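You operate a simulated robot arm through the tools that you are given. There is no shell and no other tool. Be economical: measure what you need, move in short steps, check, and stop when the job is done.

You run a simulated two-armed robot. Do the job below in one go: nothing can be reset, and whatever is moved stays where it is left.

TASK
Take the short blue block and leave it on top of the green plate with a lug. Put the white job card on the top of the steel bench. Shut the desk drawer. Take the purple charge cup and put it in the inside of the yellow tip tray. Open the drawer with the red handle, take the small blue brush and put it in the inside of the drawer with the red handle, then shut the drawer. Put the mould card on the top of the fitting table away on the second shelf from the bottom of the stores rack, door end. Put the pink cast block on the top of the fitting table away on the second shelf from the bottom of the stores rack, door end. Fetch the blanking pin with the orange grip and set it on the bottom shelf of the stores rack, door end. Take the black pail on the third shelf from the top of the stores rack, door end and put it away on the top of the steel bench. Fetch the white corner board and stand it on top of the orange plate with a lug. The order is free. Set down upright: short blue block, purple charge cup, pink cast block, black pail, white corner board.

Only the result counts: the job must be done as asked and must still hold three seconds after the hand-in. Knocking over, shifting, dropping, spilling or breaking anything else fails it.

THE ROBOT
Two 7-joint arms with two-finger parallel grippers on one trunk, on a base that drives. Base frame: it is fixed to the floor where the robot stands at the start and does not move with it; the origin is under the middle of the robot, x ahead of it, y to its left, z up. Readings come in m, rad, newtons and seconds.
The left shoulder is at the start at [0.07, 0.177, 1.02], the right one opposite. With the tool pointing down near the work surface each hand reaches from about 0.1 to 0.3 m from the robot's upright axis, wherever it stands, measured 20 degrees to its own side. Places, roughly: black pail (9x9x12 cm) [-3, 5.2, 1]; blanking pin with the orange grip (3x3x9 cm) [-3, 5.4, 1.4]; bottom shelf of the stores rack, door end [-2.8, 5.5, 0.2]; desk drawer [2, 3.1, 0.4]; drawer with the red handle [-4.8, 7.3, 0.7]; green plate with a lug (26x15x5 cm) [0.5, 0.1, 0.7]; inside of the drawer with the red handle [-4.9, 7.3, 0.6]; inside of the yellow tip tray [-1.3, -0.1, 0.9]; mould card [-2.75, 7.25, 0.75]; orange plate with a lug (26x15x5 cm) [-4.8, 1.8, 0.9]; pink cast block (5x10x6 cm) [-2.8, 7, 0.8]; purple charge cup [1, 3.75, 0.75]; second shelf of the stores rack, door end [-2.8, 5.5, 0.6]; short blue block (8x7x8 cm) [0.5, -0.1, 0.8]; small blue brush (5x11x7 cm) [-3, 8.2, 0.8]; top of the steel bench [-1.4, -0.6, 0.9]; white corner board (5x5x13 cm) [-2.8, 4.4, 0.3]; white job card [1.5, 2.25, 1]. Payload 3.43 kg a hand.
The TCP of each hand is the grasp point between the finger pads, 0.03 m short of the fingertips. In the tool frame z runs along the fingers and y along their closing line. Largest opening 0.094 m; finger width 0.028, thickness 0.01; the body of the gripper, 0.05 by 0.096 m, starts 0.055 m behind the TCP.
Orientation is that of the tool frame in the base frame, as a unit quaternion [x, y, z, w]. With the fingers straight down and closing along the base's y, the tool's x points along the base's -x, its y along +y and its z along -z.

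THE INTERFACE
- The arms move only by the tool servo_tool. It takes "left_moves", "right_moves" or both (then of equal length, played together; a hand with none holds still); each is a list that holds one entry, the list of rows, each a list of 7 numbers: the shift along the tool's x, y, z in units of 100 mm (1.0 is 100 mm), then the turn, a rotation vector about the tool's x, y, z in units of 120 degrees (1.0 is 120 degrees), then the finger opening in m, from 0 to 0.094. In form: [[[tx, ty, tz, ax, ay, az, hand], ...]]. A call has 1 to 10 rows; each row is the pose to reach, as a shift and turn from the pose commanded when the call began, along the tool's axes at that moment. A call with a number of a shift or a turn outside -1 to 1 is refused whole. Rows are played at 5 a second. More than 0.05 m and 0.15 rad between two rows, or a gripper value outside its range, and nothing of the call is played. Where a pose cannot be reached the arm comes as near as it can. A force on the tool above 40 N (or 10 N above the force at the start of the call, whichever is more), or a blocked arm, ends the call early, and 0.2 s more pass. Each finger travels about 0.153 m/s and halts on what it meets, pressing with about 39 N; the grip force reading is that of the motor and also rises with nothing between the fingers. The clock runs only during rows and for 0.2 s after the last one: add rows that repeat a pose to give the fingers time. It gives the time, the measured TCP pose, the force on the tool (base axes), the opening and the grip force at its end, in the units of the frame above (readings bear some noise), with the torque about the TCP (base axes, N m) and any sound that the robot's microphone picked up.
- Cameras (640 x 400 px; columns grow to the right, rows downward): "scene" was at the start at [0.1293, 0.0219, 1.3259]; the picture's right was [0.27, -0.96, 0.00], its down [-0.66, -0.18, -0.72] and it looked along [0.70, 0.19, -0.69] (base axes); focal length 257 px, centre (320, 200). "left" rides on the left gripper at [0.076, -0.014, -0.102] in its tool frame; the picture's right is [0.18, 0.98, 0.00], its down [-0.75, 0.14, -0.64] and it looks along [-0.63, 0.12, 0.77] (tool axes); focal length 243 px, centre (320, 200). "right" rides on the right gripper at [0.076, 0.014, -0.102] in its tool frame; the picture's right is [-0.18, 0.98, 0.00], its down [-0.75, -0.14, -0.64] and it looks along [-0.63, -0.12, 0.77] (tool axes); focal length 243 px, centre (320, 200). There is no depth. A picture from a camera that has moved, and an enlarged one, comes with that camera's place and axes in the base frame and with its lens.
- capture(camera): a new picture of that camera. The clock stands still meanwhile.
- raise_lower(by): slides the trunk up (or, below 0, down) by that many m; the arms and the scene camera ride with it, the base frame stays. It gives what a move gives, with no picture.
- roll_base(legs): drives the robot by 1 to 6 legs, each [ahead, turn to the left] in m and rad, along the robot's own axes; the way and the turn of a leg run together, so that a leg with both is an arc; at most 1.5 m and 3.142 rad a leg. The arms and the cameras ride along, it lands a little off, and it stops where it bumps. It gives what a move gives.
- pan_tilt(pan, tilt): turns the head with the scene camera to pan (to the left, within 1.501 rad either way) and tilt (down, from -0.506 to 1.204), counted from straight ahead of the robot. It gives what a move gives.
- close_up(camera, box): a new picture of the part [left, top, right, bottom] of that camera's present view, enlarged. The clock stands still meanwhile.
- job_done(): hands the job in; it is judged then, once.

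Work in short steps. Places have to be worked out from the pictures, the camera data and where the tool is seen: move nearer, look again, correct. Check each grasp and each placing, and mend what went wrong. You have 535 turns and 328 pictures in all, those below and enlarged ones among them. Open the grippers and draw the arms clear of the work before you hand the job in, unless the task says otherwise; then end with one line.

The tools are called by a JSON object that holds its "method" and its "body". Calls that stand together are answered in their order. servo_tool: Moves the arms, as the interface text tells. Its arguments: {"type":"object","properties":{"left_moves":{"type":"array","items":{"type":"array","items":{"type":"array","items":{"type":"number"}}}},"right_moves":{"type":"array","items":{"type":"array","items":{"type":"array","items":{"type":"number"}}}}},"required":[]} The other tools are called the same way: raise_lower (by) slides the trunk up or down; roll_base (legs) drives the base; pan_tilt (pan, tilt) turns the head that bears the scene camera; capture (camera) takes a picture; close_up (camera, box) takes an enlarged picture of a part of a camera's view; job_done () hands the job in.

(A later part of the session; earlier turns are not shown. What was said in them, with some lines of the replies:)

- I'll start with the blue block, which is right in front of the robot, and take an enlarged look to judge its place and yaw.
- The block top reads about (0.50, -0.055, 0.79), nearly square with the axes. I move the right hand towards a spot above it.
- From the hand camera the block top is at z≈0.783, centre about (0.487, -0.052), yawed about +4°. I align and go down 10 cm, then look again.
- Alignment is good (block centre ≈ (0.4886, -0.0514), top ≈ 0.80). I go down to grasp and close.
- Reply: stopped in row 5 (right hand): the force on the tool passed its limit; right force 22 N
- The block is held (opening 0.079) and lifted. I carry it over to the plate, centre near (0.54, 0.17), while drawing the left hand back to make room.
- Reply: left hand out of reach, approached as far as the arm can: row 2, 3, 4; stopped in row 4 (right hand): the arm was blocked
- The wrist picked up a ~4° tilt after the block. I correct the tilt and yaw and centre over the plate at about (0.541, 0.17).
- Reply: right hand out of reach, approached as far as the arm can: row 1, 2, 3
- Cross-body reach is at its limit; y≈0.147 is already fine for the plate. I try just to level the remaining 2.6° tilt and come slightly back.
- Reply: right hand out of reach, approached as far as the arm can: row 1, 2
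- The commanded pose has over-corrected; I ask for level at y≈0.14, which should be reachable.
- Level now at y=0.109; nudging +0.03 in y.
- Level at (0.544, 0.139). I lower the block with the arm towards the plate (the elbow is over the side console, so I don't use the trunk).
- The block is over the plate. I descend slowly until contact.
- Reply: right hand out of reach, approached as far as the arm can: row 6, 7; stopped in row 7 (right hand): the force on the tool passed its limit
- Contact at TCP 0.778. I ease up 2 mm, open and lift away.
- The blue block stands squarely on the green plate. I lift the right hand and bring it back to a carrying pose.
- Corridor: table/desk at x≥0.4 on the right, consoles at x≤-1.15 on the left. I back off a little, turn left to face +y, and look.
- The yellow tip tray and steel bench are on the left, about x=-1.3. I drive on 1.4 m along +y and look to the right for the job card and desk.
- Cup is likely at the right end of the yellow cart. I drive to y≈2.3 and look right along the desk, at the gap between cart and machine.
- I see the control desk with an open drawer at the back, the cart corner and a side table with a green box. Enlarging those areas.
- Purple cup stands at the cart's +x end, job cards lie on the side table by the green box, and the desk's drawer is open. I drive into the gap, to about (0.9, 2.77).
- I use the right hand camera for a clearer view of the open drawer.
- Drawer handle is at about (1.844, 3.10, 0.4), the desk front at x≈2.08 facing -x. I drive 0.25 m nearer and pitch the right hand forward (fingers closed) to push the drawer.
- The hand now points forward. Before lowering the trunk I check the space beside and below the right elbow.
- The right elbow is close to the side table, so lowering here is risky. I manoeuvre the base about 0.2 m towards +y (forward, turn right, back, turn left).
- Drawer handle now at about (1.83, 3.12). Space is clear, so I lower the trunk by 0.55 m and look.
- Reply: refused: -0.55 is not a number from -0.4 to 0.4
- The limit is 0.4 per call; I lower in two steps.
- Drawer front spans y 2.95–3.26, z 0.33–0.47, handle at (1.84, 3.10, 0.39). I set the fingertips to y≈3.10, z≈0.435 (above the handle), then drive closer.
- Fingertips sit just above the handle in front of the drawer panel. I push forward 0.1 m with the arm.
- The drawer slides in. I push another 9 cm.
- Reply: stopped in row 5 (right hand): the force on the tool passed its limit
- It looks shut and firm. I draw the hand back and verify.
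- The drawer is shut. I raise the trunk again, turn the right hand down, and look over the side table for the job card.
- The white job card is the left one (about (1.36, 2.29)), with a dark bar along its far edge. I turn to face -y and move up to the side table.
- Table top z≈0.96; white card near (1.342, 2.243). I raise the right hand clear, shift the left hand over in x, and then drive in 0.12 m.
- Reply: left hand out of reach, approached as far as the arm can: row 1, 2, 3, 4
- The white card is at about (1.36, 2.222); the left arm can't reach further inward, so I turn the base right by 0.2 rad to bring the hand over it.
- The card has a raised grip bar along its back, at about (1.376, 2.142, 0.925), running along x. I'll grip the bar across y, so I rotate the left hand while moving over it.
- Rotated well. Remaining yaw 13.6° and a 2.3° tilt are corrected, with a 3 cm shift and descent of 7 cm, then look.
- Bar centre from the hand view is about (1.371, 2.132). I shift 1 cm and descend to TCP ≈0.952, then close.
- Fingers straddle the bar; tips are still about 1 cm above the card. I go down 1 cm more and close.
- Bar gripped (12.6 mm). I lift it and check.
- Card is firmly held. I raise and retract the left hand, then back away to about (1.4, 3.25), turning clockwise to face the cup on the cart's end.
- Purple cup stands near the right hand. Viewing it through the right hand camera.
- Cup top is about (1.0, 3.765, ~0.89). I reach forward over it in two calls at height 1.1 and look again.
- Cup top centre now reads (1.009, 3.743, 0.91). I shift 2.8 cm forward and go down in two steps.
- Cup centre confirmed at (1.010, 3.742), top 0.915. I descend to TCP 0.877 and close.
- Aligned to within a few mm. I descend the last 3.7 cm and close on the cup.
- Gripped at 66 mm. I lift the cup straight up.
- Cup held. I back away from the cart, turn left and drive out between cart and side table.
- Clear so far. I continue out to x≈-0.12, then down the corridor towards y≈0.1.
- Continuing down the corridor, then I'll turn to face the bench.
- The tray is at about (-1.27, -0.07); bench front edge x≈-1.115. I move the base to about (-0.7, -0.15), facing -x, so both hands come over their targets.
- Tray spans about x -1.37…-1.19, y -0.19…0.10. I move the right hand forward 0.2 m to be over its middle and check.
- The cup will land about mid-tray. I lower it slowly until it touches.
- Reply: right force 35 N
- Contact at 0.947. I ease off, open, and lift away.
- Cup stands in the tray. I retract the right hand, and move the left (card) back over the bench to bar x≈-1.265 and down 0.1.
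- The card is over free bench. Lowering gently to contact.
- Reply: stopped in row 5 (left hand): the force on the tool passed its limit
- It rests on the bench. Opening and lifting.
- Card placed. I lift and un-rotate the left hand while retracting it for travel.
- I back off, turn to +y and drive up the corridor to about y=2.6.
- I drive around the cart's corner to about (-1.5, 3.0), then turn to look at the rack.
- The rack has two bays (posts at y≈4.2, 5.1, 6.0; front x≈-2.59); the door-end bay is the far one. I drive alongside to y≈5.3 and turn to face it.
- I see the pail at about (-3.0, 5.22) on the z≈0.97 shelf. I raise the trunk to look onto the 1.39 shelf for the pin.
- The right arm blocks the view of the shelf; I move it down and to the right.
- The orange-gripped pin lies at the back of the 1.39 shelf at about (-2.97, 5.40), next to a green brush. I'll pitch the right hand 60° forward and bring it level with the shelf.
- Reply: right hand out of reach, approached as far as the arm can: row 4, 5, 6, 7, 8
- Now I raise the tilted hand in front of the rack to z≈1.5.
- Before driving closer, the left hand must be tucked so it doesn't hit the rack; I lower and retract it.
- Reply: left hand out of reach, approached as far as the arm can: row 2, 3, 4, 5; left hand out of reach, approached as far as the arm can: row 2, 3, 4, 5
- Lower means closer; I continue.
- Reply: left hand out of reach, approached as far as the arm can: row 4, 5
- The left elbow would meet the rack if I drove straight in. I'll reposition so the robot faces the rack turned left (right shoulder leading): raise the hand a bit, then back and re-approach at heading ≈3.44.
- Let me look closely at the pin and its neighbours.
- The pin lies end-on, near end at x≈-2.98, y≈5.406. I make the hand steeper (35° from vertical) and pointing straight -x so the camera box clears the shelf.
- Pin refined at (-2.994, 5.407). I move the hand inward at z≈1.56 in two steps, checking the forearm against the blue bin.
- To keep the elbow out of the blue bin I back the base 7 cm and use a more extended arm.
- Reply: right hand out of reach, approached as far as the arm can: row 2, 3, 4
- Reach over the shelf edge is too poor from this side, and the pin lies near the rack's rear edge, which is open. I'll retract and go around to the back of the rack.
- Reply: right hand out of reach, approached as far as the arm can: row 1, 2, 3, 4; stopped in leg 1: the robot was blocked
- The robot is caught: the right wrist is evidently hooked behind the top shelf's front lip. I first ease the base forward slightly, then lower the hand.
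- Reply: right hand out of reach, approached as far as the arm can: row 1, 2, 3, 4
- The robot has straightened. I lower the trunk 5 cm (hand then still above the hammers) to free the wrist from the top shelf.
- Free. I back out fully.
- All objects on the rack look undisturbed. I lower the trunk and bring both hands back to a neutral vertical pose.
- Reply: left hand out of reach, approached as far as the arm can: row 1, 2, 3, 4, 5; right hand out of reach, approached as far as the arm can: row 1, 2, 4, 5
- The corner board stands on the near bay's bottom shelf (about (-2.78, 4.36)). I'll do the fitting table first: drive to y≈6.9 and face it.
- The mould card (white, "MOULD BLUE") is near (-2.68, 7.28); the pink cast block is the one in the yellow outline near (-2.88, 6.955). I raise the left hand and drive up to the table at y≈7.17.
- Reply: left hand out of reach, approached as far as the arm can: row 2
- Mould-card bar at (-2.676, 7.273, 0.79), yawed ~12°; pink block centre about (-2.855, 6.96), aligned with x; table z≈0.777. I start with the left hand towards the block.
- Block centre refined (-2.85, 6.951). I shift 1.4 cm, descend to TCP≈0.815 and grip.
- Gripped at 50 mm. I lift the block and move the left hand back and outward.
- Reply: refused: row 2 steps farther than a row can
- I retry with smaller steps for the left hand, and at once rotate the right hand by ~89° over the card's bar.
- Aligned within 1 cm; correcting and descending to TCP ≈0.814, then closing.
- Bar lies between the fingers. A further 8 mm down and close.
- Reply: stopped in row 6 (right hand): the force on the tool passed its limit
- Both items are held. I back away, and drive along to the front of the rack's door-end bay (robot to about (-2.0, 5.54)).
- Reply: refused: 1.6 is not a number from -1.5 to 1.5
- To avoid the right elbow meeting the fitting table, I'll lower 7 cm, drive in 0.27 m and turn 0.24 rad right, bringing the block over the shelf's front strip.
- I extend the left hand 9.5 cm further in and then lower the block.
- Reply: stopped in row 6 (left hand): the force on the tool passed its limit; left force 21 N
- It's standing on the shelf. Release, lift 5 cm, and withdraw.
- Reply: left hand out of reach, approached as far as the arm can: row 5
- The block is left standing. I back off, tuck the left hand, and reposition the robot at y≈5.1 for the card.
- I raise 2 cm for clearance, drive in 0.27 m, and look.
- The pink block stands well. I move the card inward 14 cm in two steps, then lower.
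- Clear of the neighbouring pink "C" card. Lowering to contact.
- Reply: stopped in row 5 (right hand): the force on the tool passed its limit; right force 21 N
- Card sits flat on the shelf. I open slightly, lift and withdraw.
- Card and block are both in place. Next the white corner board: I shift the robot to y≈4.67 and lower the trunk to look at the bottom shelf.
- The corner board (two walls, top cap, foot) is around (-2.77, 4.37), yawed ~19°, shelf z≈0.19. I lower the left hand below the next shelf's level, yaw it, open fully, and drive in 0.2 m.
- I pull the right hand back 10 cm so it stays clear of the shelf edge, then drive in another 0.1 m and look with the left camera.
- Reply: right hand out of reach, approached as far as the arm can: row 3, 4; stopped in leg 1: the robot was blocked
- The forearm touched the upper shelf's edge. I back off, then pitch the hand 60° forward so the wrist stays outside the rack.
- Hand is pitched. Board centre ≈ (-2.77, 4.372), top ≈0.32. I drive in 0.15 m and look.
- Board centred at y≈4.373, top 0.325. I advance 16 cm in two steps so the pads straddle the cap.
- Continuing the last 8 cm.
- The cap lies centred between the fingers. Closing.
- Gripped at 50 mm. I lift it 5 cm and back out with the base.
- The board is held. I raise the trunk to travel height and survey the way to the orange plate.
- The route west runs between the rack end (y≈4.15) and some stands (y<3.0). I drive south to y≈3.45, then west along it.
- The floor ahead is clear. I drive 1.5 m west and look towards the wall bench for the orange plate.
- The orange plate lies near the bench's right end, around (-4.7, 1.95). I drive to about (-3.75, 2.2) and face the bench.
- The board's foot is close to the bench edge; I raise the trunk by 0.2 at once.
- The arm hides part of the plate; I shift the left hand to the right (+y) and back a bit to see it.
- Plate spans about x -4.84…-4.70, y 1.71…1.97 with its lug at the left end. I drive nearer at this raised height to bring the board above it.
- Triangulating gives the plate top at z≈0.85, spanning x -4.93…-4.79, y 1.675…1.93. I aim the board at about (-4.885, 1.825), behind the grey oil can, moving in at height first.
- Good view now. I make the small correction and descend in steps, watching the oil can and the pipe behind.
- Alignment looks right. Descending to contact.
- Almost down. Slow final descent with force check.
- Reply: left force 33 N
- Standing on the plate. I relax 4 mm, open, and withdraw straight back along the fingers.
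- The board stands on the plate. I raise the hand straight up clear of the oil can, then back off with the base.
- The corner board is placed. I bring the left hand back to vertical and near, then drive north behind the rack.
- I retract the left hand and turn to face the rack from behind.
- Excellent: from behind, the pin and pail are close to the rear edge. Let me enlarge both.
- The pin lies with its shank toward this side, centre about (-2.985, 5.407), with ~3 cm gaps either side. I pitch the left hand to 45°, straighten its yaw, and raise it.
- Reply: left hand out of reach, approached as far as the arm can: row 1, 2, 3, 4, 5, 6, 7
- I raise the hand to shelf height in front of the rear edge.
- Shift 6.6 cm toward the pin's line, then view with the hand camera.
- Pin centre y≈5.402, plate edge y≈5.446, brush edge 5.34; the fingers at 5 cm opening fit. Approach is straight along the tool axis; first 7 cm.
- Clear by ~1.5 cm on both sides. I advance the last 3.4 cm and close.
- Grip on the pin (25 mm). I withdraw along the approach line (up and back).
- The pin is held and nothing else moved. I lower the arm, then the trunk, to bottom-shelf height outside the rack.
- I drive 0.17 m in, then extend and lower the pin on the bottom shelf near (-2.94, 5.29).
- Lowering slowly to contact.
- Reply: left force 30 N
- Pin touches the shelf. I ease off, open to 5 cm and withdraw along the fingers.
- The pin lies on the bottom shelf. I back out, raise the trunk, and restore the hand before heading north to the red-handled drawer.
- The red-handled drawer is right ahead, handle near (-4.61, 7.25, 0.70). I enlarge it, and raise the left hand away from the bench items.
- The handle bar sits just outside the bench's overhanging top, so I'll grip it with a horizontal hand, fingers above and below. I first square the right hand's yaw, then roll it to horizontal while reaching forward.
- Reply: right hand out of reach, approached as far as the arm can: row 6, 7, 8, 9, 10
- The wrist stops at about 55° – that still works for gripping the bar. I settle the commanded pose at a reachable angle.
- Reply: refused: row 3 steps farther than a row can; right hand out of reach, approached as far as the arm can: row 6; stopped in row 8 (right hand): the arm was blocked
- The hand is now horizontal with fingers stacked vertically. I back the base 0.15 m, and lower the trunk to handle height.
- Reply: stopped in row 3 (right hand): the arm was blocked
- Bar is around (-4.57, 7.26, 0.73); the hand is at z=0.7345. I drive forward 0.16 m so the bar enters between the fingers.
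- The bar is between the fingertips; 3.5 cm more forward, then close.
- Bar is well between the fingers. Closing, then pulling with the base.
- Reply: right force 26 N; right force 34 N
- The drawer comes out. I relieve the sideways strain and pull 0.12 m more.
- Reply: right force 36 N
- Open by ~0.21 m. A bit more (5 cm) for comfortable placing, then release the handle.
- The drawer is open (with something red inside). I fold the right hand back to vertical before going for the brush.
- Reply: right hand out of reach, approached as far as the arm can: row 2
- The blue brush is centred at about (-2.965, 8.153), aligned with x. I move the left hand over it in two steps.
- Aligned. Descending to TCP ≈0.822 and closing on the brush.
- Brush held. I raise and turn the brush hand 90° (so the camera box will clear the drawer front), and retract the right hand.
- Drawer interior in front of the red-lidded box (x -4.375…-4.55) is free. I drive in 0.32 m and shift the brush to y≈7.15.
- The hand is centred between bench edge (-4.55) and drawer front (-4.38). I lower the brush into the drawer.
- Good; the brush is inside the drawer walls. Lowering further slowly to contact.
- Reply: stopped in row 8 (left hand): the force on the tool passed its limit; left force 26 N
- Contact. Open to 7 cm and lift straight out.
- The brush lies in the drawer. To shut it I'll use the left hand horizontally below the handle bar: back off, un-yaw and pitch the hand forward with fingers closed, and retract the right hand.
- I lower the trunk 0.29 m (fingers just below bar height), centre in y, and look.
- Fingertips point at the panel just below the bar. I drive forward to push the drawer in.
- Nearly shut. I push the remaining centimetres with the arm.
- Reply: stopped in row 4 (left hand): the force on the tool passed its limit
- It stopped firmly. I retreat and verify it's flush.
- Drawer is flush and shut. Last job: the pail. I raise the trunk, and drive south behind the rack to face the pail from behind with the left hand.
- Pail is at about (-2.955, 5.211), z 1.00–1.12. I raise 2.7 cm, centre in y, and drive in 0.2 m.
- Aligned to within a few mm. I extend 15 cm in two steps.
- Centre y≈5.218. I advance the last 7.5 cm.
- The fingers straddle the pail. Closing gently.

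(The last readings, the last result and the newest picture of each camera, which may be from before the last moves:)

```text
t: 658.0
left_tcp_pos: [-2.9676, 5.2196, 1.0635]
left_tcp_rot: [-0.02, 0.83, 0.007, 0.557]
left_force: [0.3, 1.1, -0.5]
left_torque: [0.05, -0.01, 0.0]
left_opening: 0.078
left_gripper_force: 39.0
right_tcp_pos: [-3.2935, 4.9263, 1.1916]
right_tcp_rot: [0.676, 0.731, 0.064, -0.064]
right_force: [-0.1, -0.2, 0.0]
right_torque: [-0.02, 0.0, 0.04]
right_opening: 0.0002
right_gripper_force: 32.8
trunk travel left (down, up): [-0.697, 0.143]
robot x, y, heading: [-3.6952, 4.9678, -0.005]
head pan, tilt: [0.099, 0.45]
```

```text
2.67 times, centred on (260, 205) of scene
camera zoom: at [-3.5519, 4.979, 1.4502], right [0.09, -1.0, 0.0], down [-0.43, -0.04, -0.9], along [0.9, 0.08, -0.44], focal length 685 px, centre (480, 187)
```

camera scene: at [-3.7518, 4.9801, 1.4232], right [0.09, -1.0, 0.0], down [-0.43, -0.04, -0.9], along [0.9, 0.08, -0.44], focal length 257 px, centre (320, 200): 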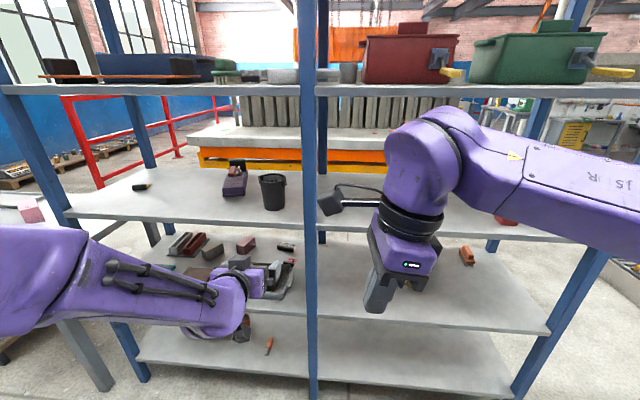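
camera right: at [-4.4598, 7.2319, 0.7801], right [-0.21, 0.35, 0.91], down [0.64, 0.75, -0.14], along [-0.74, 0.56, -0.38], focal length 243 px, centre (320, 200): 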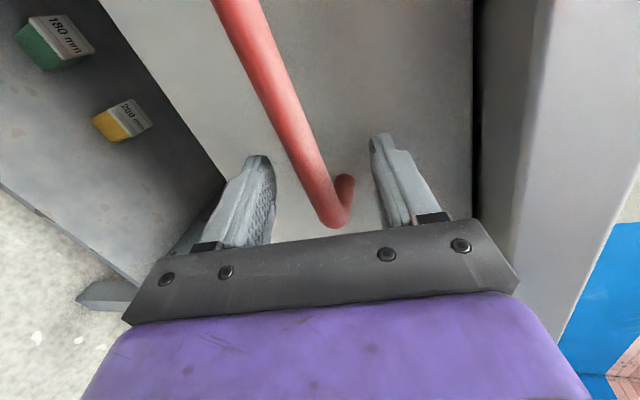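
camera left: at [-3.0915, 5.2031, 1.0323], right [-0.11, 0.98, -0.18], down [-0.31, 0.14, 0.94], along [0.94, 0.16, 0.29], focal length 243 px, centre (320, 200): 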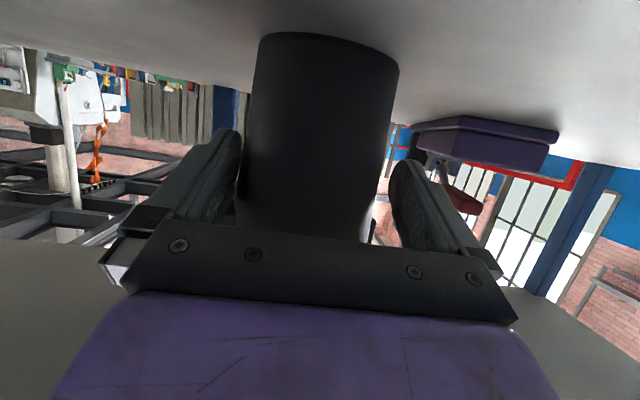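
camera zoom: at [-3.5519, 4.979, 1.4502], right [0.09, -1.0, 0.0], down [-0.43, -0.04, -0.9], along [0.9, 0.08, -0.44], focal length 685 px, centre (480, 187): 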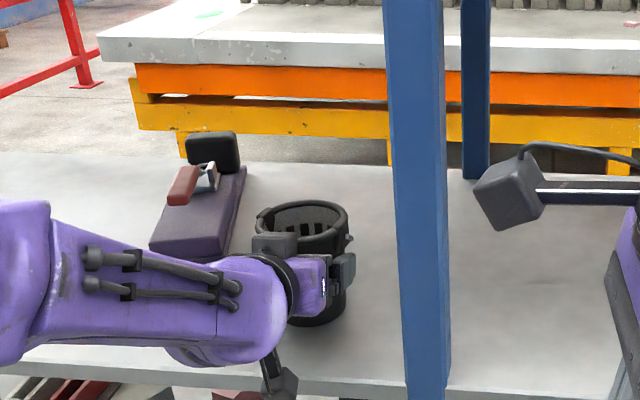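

Grip at 78 mm. I lift with the trunk 5 cm and back out.

{"method": "raise_lower", "body": {"by": 0.05}}

{"method": "close_up", "body": {"camera": "scene", "box": [160, 130, 360, 280]}}

{"method": "roll_base", "body": {"legs": [[-0.3, 0]]}}

{"method": "capture", "body": {"camera": "scene"}}

```text
t: 658.9
left_tcp_pos: [-2.9679, 5.219, 1.1129]
left_tcp_rot: [-0.02, 0.83, 0.007, 0.558]
left_force: [0.4, -0.5, -0.9]
left_torque: [0.05, 0.03, 0.02]
left_opening: 0.0784
left_gripper_force: 39.5
right_tcp_pos: [-3.2942, 4.9259, 1.241]
right_tcp_rot: [0.676, 0.731, 0.063, -0.065]
right_force: [0.2, 0.5, 0.0]
right_torque: [0.01, -0.01, -0.04]
right_opening: 0.0
right_gripper_force: 33.5
trunk travel left (down, up): [-0.747, 0.093]
robot x, y, heading: [-3.6946, 4.9705, -0.006]
head pan, tilt: [0.099, 0.45]
```

```text
2.67 times, centred on (260, 205) of scene
camera zoom: at [-3.5512, 4.979, 1.5002], right [0.09, -1.0, 0.0], down [-0.43, -0.04, -0.9], along [0.9, 0.08, -0.44], focal length 685 px, centre (480, 187)
```

zoom: 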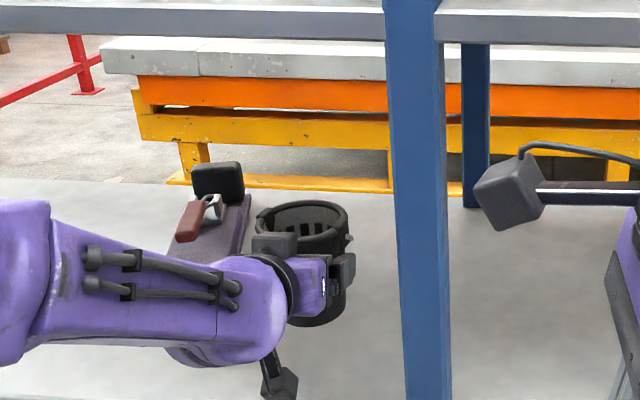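

```text
t: 660.9
left_tcp_pos: [-3.2584, 5.2198, 1.1123]
left_tcp_rot: [-0.018, 0.831, 0.006, 0.557]
left_force: [-0.1, -0.1, -1.3]
left_torque: [0.03, -0.02, -0.04]
left_opening: 0.0784
left_gripper_force: 39.3
right_tcp_pos: [-3.5839, 4.9267, 1.2399]
right_tcp_rot: [0.677, 0.73, 0.063, -0.065]
right_force: [0.0, 0.1, -0.6]
right_torque: [0.03, 0.02, -0.03]
right_opening: 0.0001
right_gripper_force: 33.1
trunk travel left (down, up): [-0.747, 0.093]
robot x, y, heading: [-3.9844, 4.9741, -0.007]
head pan, tilt: [0.099, 0.45]
```

```text
109 pictures are left
camera scene: at [-3.8414, 4.9807, 1.5], right [0.09, -1.0, 0.0], down [-0.43, -0.04, -0.9], along [0.9, 0.08, -0.44], focal length 257 px, centre (320, 200)
```

scene: 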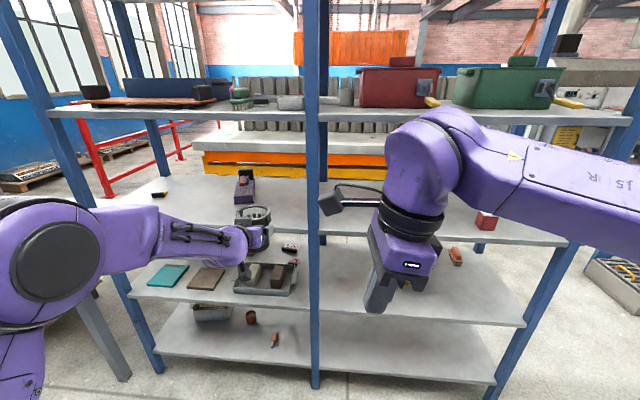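

Pail secured upright. Now the long drive to the steel bench: south behind the rack first, then east between rack and stands.

{"method": "roll_base", "body": {"legs": [[0, -1.56], [0.8, 0], [0.78, 0], [0, 1.56]]}}

{"method": "pan_tilt", "body": {"pan": 0.0, "tilt": 0.4}}

{"method": "capture", "body": {"camera": "scene"}}

```text
t: 676.6
left_tcp_pos: [-3.2074, 3.7106, 1.1144]
left_tcp_rot: [-0.056, 0.828, 0.032, 0.557]
left_force: [-0.5, 0.6, 0.0]
left_torque: [0.03, 0.03, 0.01]
left_opening: 0.0781
left_gripper_force: 39.0
right_tcp_pos: [-3.5059, 3.3895, 1.2414]
right_tcp_rot: [0.643, 0.76, 0.06, -0.067]
right_force: [-0.6, -0.4, 1.0]
right_torque: [-0.04, -0.02, 0.0]
right_opening: 0.0001
right_gripper_force: 33.0
trunk travel left (down, up): [-0.747, 0.093]
robot x, y, heading: [-3.9089, 3.4013, 0.084]
head pan, tilt: [0.099, 0.45]
```

```text
t: 677.3
left_tcp_pos: [-3.2089, 3.7113, 1.1131]
left_tcp_rot: [-0.056, 0.828, 0.032, 0.556]
left_force: [0.0, -0.2, -0.2]
left_torque: [-0.04, 0.02, 0.01]
left_opening: 0.078
left_gripper_force: 39.6
right_tcp_pos: [-3.5056, 3.3896, 1.2405]
right_tcp_rot: [0.644, 0.76, 0.061, -0.068]
right_force: [0.3, 0.3, -1.0]
right_torque: [0.01, -0.02, -0.02]
right_opening: 0.0
right_gripper_force: 33.5
trunk travel left (down, up): [-0.747, 0.093]
robot x, y, heading: [-3.9087, 3.3955, 0.09]
head pan, tilt: [0.0, 0.4]
```

```text
108 pictures are left
camera scene: at [-3.7667, 3.4108, 1.5049], right [0.08, -1.0, 0.0], down [-0.39, -0.03, -0.92], along [0.92, 0.08, -0.39], focal length 257 px, centre (320, 200)
```

scene: 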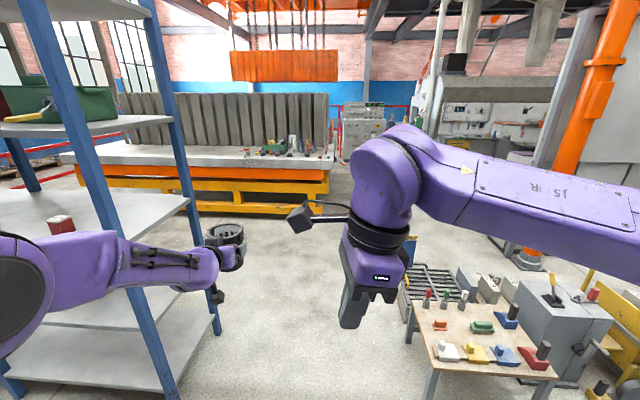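

Clear path east; I trim the heading and drive 2 m.

{"method": "roll_base", "body": {"legs": [[0, -0.14], [1.0, 0], [1.0, 0], [0, -0.55]]}}

{"method": "capture", "body": {"camera": "scene"}}

```text
t: 689.5
left_tcp_pos: [-1.1511, 3.0599, 1.1134]
left_tcp_rot: [0.233, 0.797, -0.162, 0.533]
left_force: [0.3, 0.4, -0.5]
left_torque: [0.02, 0.07, 0.01]
left_opening: 0.0782
left_gripper_force: 38.8
right_tcp_pos: [-1.5859, 3.0089, 1.2417]
right_tcp_rot: [0.866, 0.492, 0.08, -0.043]
right_force: [-0.3, -0.5, 0.1]
right_torque: [-0.02, -0.02, 0.01]
right_opening: 0.0
right_gripper_force: 33.6
trunk travel left (down, up): [-0.747, 0.093]
robot x, y, heading: [-1.8824, 3.2789, -0.624]
head pan, tilt: [0.0, 0.4]
```

```text
107 pictures are left
camera scene: at [-1.7706, 3.1945, 1.5049], right [-0.58, -0.81, 0.0], down [-0.32, 0.23, -0.92], along [0.75, -0.54, -0.39], focal length 257 px, centre (320, 200)
```

scene: 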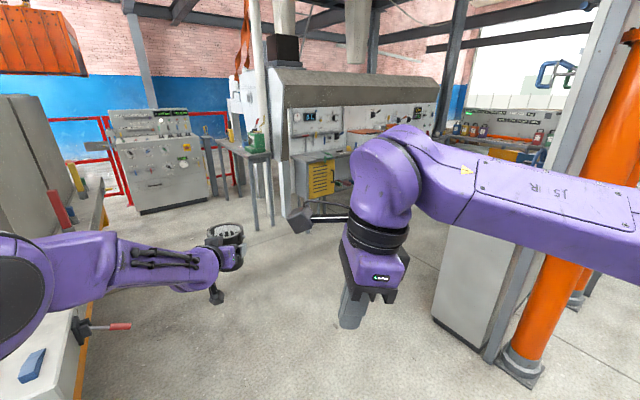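

Clear ahead. I drive on to about (-0.42, 2.23) and turn into the corridor heading south.

{"method": "roll_base", "body": {"legs": [[0.9, 0], [0.92, 0], [0, -0.94]]}}

{"method": "capture", "body": {"camera": "scene"}}

```text
t: 701.0
left_tcp_pos: [-0.1199, 1.5229, 1.1126]
left_tcp_rot: [0.556, 0.617, -0.378, 0.409]
left_force: [0.1, 0.4, -1.6]
left_torque: [0.04, 0.0, -0.01]
left_opening: 0.0779
left_gripper_force: 38.8
right_tcp_pos: [-0.4326, 1.8284, 1.2411]
right_tcp_rot: [0.994, 0.068, 0.09, -0.004]
right_force: [-0.5, -0.6, -0.1]
right_torque: [0.0, 0.01, -0.02]
right_opening: 0.0001
right_gripper_force: 32.9
trunk travel left (down, up): [-0.747, 0.093]
robot x, y, heading: [-0.4112, 2.2291, -1.516]
head pan, tilt: [0.0, 0.4]
```

```text
106 pictures are left
camera scene: at [-0.4043, 2.0884, 1.5049], right [-1.0, -0.05, 0.0], down [-0.02, 0.39, -0.92], along [0.05, -0.92, -0.39], focal length 257 px, centre (320, 200)
```

scene: 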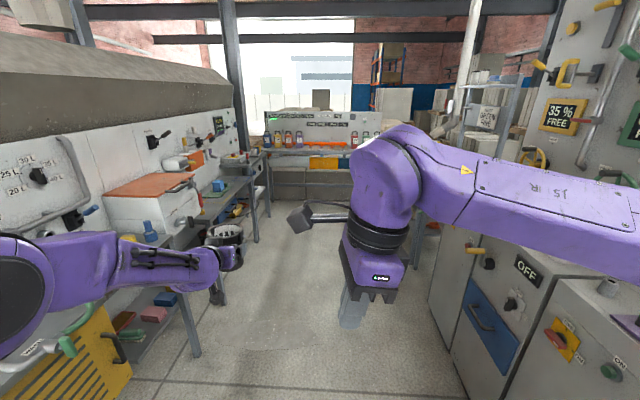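

Corridor is clear. I drive 2.35 m south and turn to face the steel bench.

{"method": "roll_base", "body": {"legs": [[1.2, 0], [1.13, 0], [0, -1.6]]}}

{"method": "pan_tilt", "body": {"pan": 0.2, "tilt": 0.6}}

{"method": "capture", "body": {"camera": "scene"}}

```text
t: 716.3
left_tcp_pos: [-0.9967, -0.3494, 1.1137]
left_tcp_rot: [0.83, 0.029, -0.558, 0.013]
left_force: [0.1, 0.4, -1.3]
left_torque: [0.03, -0.01, -0.02]
left_opening: 0.0779
left_gripper_force: 39.2
right_tcp_pos: [-0.6796, -0.0468, 1.2417]
right_tcp_rot: [0.74, -0.667, 0.066, 0.062]
right_force: [0.3, 0.5, -0.3]
right_torque: [-0.01, 0.02, -0.02]
right_opening: 0.0001
right_gripper_force: 32.8
trunk travel left (down, up): [-0.747, 0.093]
robot x, y, heading: [-0.278, -0.0818, -3.125]
head pan, tilt: [0.0, 0.4]
```

```text
t: 717.0
left_tcp_pos: [-0.9986, -0.3487, 1.114]
left_tcp_rot: [0.83, 0.03, -0.557, 0.014]
left_force: [0.9, -0.7, -1.1]
left_torque: [-0.02, -0.06, 0.03]
left_opening: 0.0778
left_gripper_force: 39.1
right_tcp_pos: [-0.6807, -0.0463, 1.2417]
right_tcp_rot: [0.74, -0.666, 0.066, 0.062]
right_force: [-0.1, -0.1, -0.3]
right_torque: [-0.02, 0.02, 0.02]
right_opening: 0.0
right_gripper_force: 33.0
trunk travel left (down, up): [-0.747, 0.093]
robot x, y, heading: [-0.2779, -0.0815, -3.122]
head pan, tilt: [0.201, 0.6]
```

```text
105 pictures are left
camera scene: at [-0.4159, -0.1009, 1.4867], right [-0.22, 0.98, 0.0], down [0.55, 0.12, -0.83], along [-0.81, -0.18, -0.56], focal length 257 px, centre (320, 200)
```

scene: 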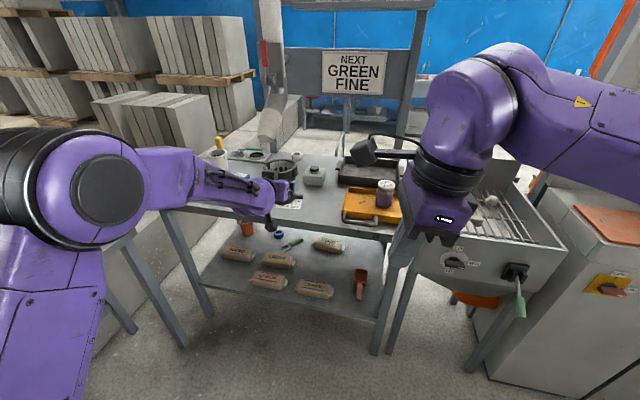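

{"method": "close_up", "body": {"camera": "scene", "box": [150, 130, 420, 260]}}

```text
2.37 times, centred on (285, 195) of scene
camera zoom: at [-0.4159, -0.1009, 1.4867], right [-0.22, 0.98, 0.0], down [0.55, 0.12, -0.83], along [-0.81, -0.18, -0.56], focal length 609 px, centre (403, 212)
```

zoom: 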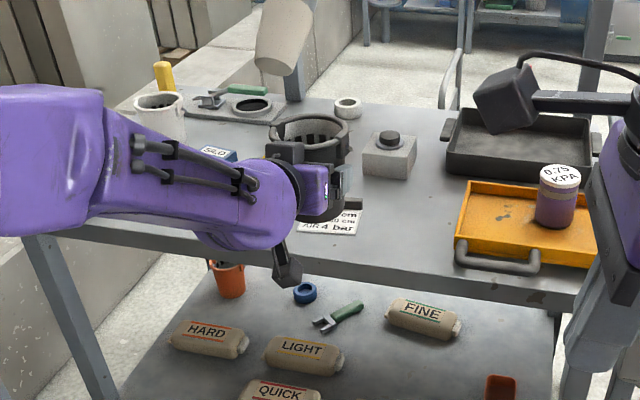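

The gap between the card and the tray (y -0.36…-0.19) fits the pail. I drive in 0.18 m, shift to y≈-0.275, and lower most of the way.

{"method": "roll_base", "body": {"legs": [[0.18, 0]]}}

{"method": "servo_tool", "body": {"left_moves": [[[0, -0.35, 0, 0, 0, 0, 0], [0, -0.72, 0, 0, 0, 0, 0], [0, -0.72, 0, 0, 0, 0, 0]]]}}

{"method": "raise_lower", "body": {"by": -0.1}}

{"method": "close_up", "body": {"camera": "scene", "box": [130, 130, 430, 310]}}

{"method": "capture", "body": {"camera": "left"}}

```text
t: 718.5
left_tcp_pos: [-1.1753, -0.3512, 1.114]
left_tcp_rot: [0.829, 0.03, -0.558, 0.013]
left_force: [1.1, 0.2, -1.0]
left_torque: [-0.02, -0.05, -0.02]
left_opening: 0.0777
left_gripper_force: 39.3
right_tcp_pos: [-0.8567, -0.0502, 1.242]
right_tcp_rot: [0.74, -0.666, 0.065, 0.063]
right_force: [-0.1, 0.3, 0.5]
right_torque: [-0.01, 0.0, -0.01]
right_opening: 0.0
right_gripper_force: 33.0
trunk travel left (down, up): [-0.747, 0.093]
robot x, y, heading: [-0.4587, -0.0823, -3.122]
head pan, tilt: [0.201, 0.6]
```

```text
t: 719.3
left_tcp_pos: [-1.1804, -0.2796, 1.1127]
left_tcp_rot: [0.831, 0.031, -0.555, 0.013]
left_force: [-0.1, 0.0, -2.2]
left_torque: [0.0, -0.02, -0.03]
left_opening: 0.0778
left_gripper_force: 39.1
right_tcp_pos: [-0.8599, -0.0519, 1.2417]
right_tcp_rot: [0.74, -0.666, 0.065, 0.061]
right_force: [0.7, -0.3, 0.7]
right_torque: [0.0, -0.02, 0.01]
right_opening: 0.0
right_gripper_force: 32.6
trunk travel left (down, up): [-0.747, 0.093]
robot x, y, heading: [-0.4594, -0.0834, -3.118]
head pan, tilt: [0.201, 0.6]
```

```text
t: 720.6
left_tcp_pos: [-1.1804, -0.2767, 1.0138]
left_tcp_rot: [0.83, 0.03, -0.557, 0.014]
left_force: [-0.4, 0.3, -0.8]
left_torque: [0.0, -0.03, 0.01]
left_opening: 0.0779
left_gripper_force: 38.6
right_tcp_pos: [-0.8582, -0.0503, 1.1426]
right_tcp_rot: [0.74, -0.666, 0.065, 0.063]
right_force: [-0.5, 0.2, 0.0]
right_torque: [0.01, -0.01, 0.01]
right_opening: 0.0
right_gripper_force: 32.4
trunk travel left (down, up): [-0.647, 0.193]
robot x, y, heading: [-0.4543, -0.086, -3.123]
head pan, tilt: [0.201, 0.6]
```

```text
2.13 times, centred on (280, 220) of scene
camera zoom: at [-0.5945, -0.1044, 1.3867], right [-0.22, 0.98, 0.0], down [0.55, 0.12, -0.83], along [-0.81, -0.18, -0.56], focal length 548 px, centre (405, 157)
```

zoom: 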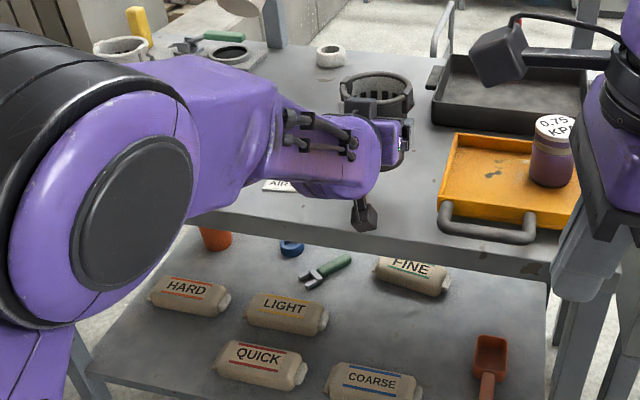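

```text
102 pictures are left
camera left: at [-1.0574, -0.2559, 0.983], right [0.13, -0.97, -0.18], down [0.32, -0.13, 0.94], along [-0.94, -0.18, 0.29], focal length 243 px, centre (320, 200)
```

left: 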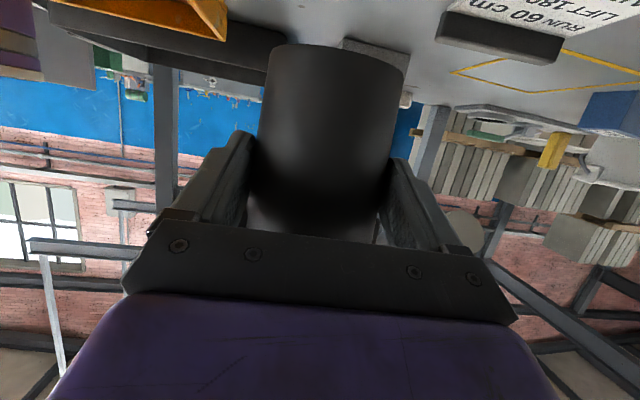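

Pail hangs between the tray corner and the card with room on both sides. I lower 4.5 cm with the trunk, then slowly to contact.

{"method": "raise_lower", "body": {"by": -0.045}}

{"method": "servo_tool", "body": {"left_moves": [[[0.04, 0, 0.016, 0, 0, 0, 0], [0.08, 0, 0.032, 0, 0, 0, 0], [0.12, 0, 0.048, 0, 0, 0, 0], [0.16, 0, 0.064, 0, 0, 0, 0], [0.2, 0, 0.08, 0, 0, 0, 0], [0.24, 0, 0.096, 0, 0, 0, 0], [0.28, 0, 0.112, 0, 0, 0, 0]]]}}

{"method": "close_up", "body": {"camera": "scene", "box": [200, 130, 430, 270]}}

```text
t: 721.5
left_tcp_pos: [-1.1813, -0.2787, 0.9709]
left_tcp_rot: [0.83, 0.03, -0.557, 0.013]
left_force: [0.4, -0.1, -1.1]
left_torque: [-0.01, -0.01, 0.0]
left_opening: 0.0778
left_gripper_force: 38.9
right_tcp_pos: [-0.8595, -0.0501, 1.096]
right_tcp_rot: [0.74, -0.666, 0.066, 0.063]
right_force: [0.2, 0.0, 0.4]
right_torque: [-0.04, 0.01, -0.01]
right_opening: 0.0001
right_gripper_force: 33.1
trunk travel left (down, up): [-0.602, 0.238]
robot x, y, heading: [-0.4597, -0.0832, -3.114]
head pan, tilt: [0.201, 0.6]
```

```text
t: 723.1
left_tcp_pos: [-1.1804, -0.2763, 0.9417]
left_tcp_rot: [0.828, 0.03, -0.559, 0.014]
left_force: [-1.0, -0.4, 5.7]
left_torque: [-0.13, 0.43, 0.0]
left_opening: 0.0779
left_gripper_force: 39.2
right_tcp_pos: [-0.857, -0.0499, 1.0969]
right_tcp_rot: [0.739, -0.667, 0.065, 0.063]
right_force: [-0.7, 0.5, -0.7]
right_torque: [-0.03, 0.02, -0.04]
right_opening: 0.0001
right_gripper_force: 32.9
trunk travel left (down, up): [-0.602, 0.238]
robot x, y, heading: [-0.4574, -0.0801, -3.12]
head pan, tilt: [0.201, 0.6]
```

```text
2.78 times, centred on (315, 200) of scene
camera zoom: at [-0.5936, -0.1042, 1.342], right [-0.22, 0.98, 0.0], down [0.55, 0.12, -0.83], along [-0.81, -0.18, -0.56], focal length 715 px, centre (334, 200)
```

zoom: 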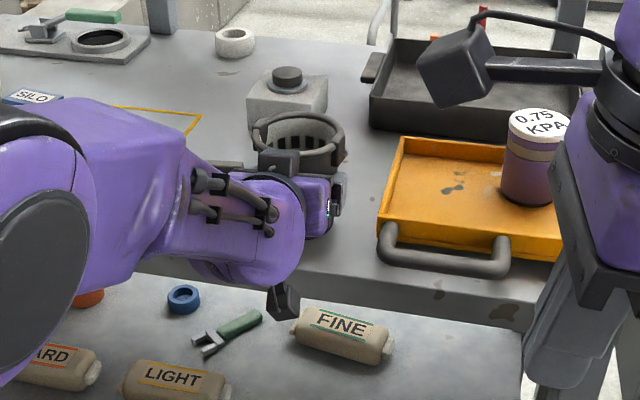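

First contact (6 N). A few mm more to be sure it's seated.

{"method": "servo_tool", "body": {"left_moves": [[[0.02, 0, 0.008, 0, 0, 0, 0], [0.04, 0, 0.016, 0, 0, 0, 0], [0.04, 0, 0.016, 0, 0, 0, 0]]]}}

```text
t: 723.9
left_tcp_pos: [-1.1792, -0.2766, 0.9411]
left_tcp_rot: [0.827, 0.03, -0.56, 0.014]
left_force: [-6.7, -1.9, 26.9]
left_torque: [-0.03, 0.44, 0.02]
left_opening: 0.0779
left_gripper_force: 38.5
right_tcp_pos: [-0.8557, -0.0477, 1.0975]
right_tcp_rot: [0.74, -0.667, 0.066, 0.063]
right_force: [-0.6, -1.3, -0.5]
right_torque: [0.0, -0.01, 0.0]
right_opening: 0.0
right_gripper_force: 32.6
trunk travel left (down, up): [-0.602, 0.238]
robot x, y, heading: [-0.4591, -0.0849, -3.127]
head pan, tilt: [0.201, 0.6]
```

Seated. Ease 3 mm, open, and withdraw along the finger axis.

{"method": "servo_tool", "body": {"left_moves": [[[-0.03, 0, -0.012, 0, 0, 0, 0.0], [-0.03, 0, -0.012, 0, 0, 0, 0.085], [-0.03, 0, -0.012, 0, 0, 0, 0.094], [-0.03, 0, -0.012, 0, 0, 0, 0.094], [-0.03, 0, -0.25, 0, 0, 0, 0.094], [-0.03, 0, -0.5, 0, 0, 0, 0.094], [-0.03, 0, -0.75, 0, 0, 0, 0.094], [-0.03, 0, -1.0, 0, 0, 0, 0.094]]]}}

{"method": "roll_base", "body": {"legs": [[-0.2, 0]]}}

{"method": "capture", "body": {"camera": "scene"}}

```text
t: 725.7
left_tcp_pos: [-1.0864, -0.2714, 0.9778]
left_tcp_rot: [0.83, 0.031, -0.557, 0.015]
left_force: [-0.1, -0.7, 0.6]
left_torque: [0.0, 0.02, -0.01]
left_opening: 0.0941
left_gripper_force: 0.0
right_tcp_pos: [-0.8573, -0.0494, 1.0969]
right_tcp_rot: [0.739, -0.667, 0.066, 0.063]
right_force: [0.4, 0.2, 0.1]
right_torque: [0.03, 0.03, 0.02]
right_opening: 0.0002
right_gripper_force: 33.1
trunk travel left (down, up): [-0.602, 0.238]
robot x, y, heading: [-0.4564, -0.0816, -3.124]
head pan, tilt: [0.201, 0.6]
```

```text
t: 727.3
left_tcp_pos: [-0.89, -0.2677, 0.9764]
left_tcp_rot: [0.83, 0.03, -0.556, 0.014]
left_force: [-0.3, 1.2, -1.0]
left_torque: [0.02, 0.01, -0.01]
left_opening: 0.0943
left_gripper_force: 0.0
right_tcp_pos: [-0.6598, -0.0461, 1.0966]
right_tcp_rot: [0.74, -0.666, 0.066, 0.062]
right_force: [0.3, 0.3, 1.1]
right_torque: [0.01, 0.01, 0.04]
right_opening: 0.0
right_gripper_force: 32.8
trunk travel left (down, up): [-0.602, 0.238]
robot x, y, heading: [-0.2626, -0.0821, -3.121]
head pan, tilt: [0.201, 0.6]
```

```text
100 pictures are left
camera scene: at [-0.3959, -0.1006, 1.3417], right [-0.22, 0.98, 0.0], down [0.55, 0.12, -0.83], along [-0.81, -0.18, -0.56], focal length 257 px, centre (320, 200)
```

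scene: 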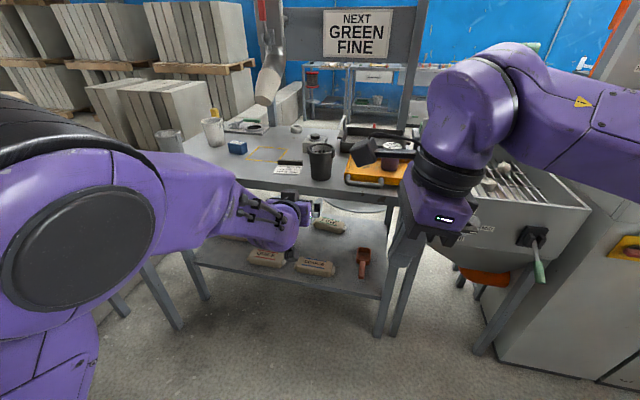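

Pail, card and cup all stand properly on the bench. I open the right gripper as well before handing in.

{"method": "servo_tool", "body": {"right_moves": [[[0, 0, 0, 0, 0, 0, 0.05], [0, 0, 0, 0, 0, 0, 0.094], [0, 0, 0, 0, 0, 0, 0.094]]]}}

{"method": "close_up", "body": {"camera": "scene", "box": [190, 100, 430, 240]}}

```text
t: 728.1
left_tcp_pos: [-0.8891, -0.267, 0.9763]
left_tcp_rot: [0.83, 0.03, -0.557, 0.014]
left_force: [-0.1, 0.6, 0.3]
left_torque: [0.01, -0.01, 0.02]
left_opening: 0.0941
left_gripper_force: 0.0
right_tcp_pos: [-0.6613, -0.0464, 1.0961]
right_tcp_rot: [0.74, -0.667, 0.066, 0.063]
right_force: [-0.9, 0.0, 0.1]
right_torque: [-0.02, 0.04, -0.01]
right_opening: 0.0938
right_gripper_force: 0.1
trunk travel left (down, up): [-0.602, 0.238]
robot x, y, heading: [-0.261, -0.0804, -3.121]
head pan, tilt: [0.201, 0.6]
```

```text
2.67 times, centred on (310, 170) of scene
camera zoom: at [-0.3966, -0.1006, 1.3417], right [-0.22, 0.98, 0.0], down [0.55, 0.12, -0.82], along [-0.8, -0.18, -0.57], focal length 685 px, centre (347, 280)
```

zoom: 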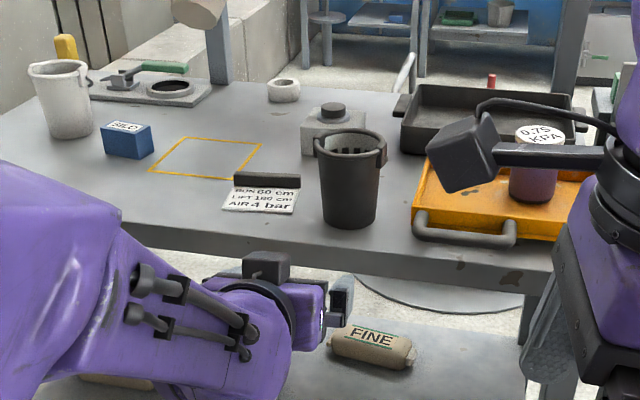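

Everything is in place, grippers open and arms clear; handing in.

{"method": "job_done", "body": {}}

```text
The job is handed in.
```

I did every item in the task and handed the job in; the grippers are open and the arms are clear of the work.
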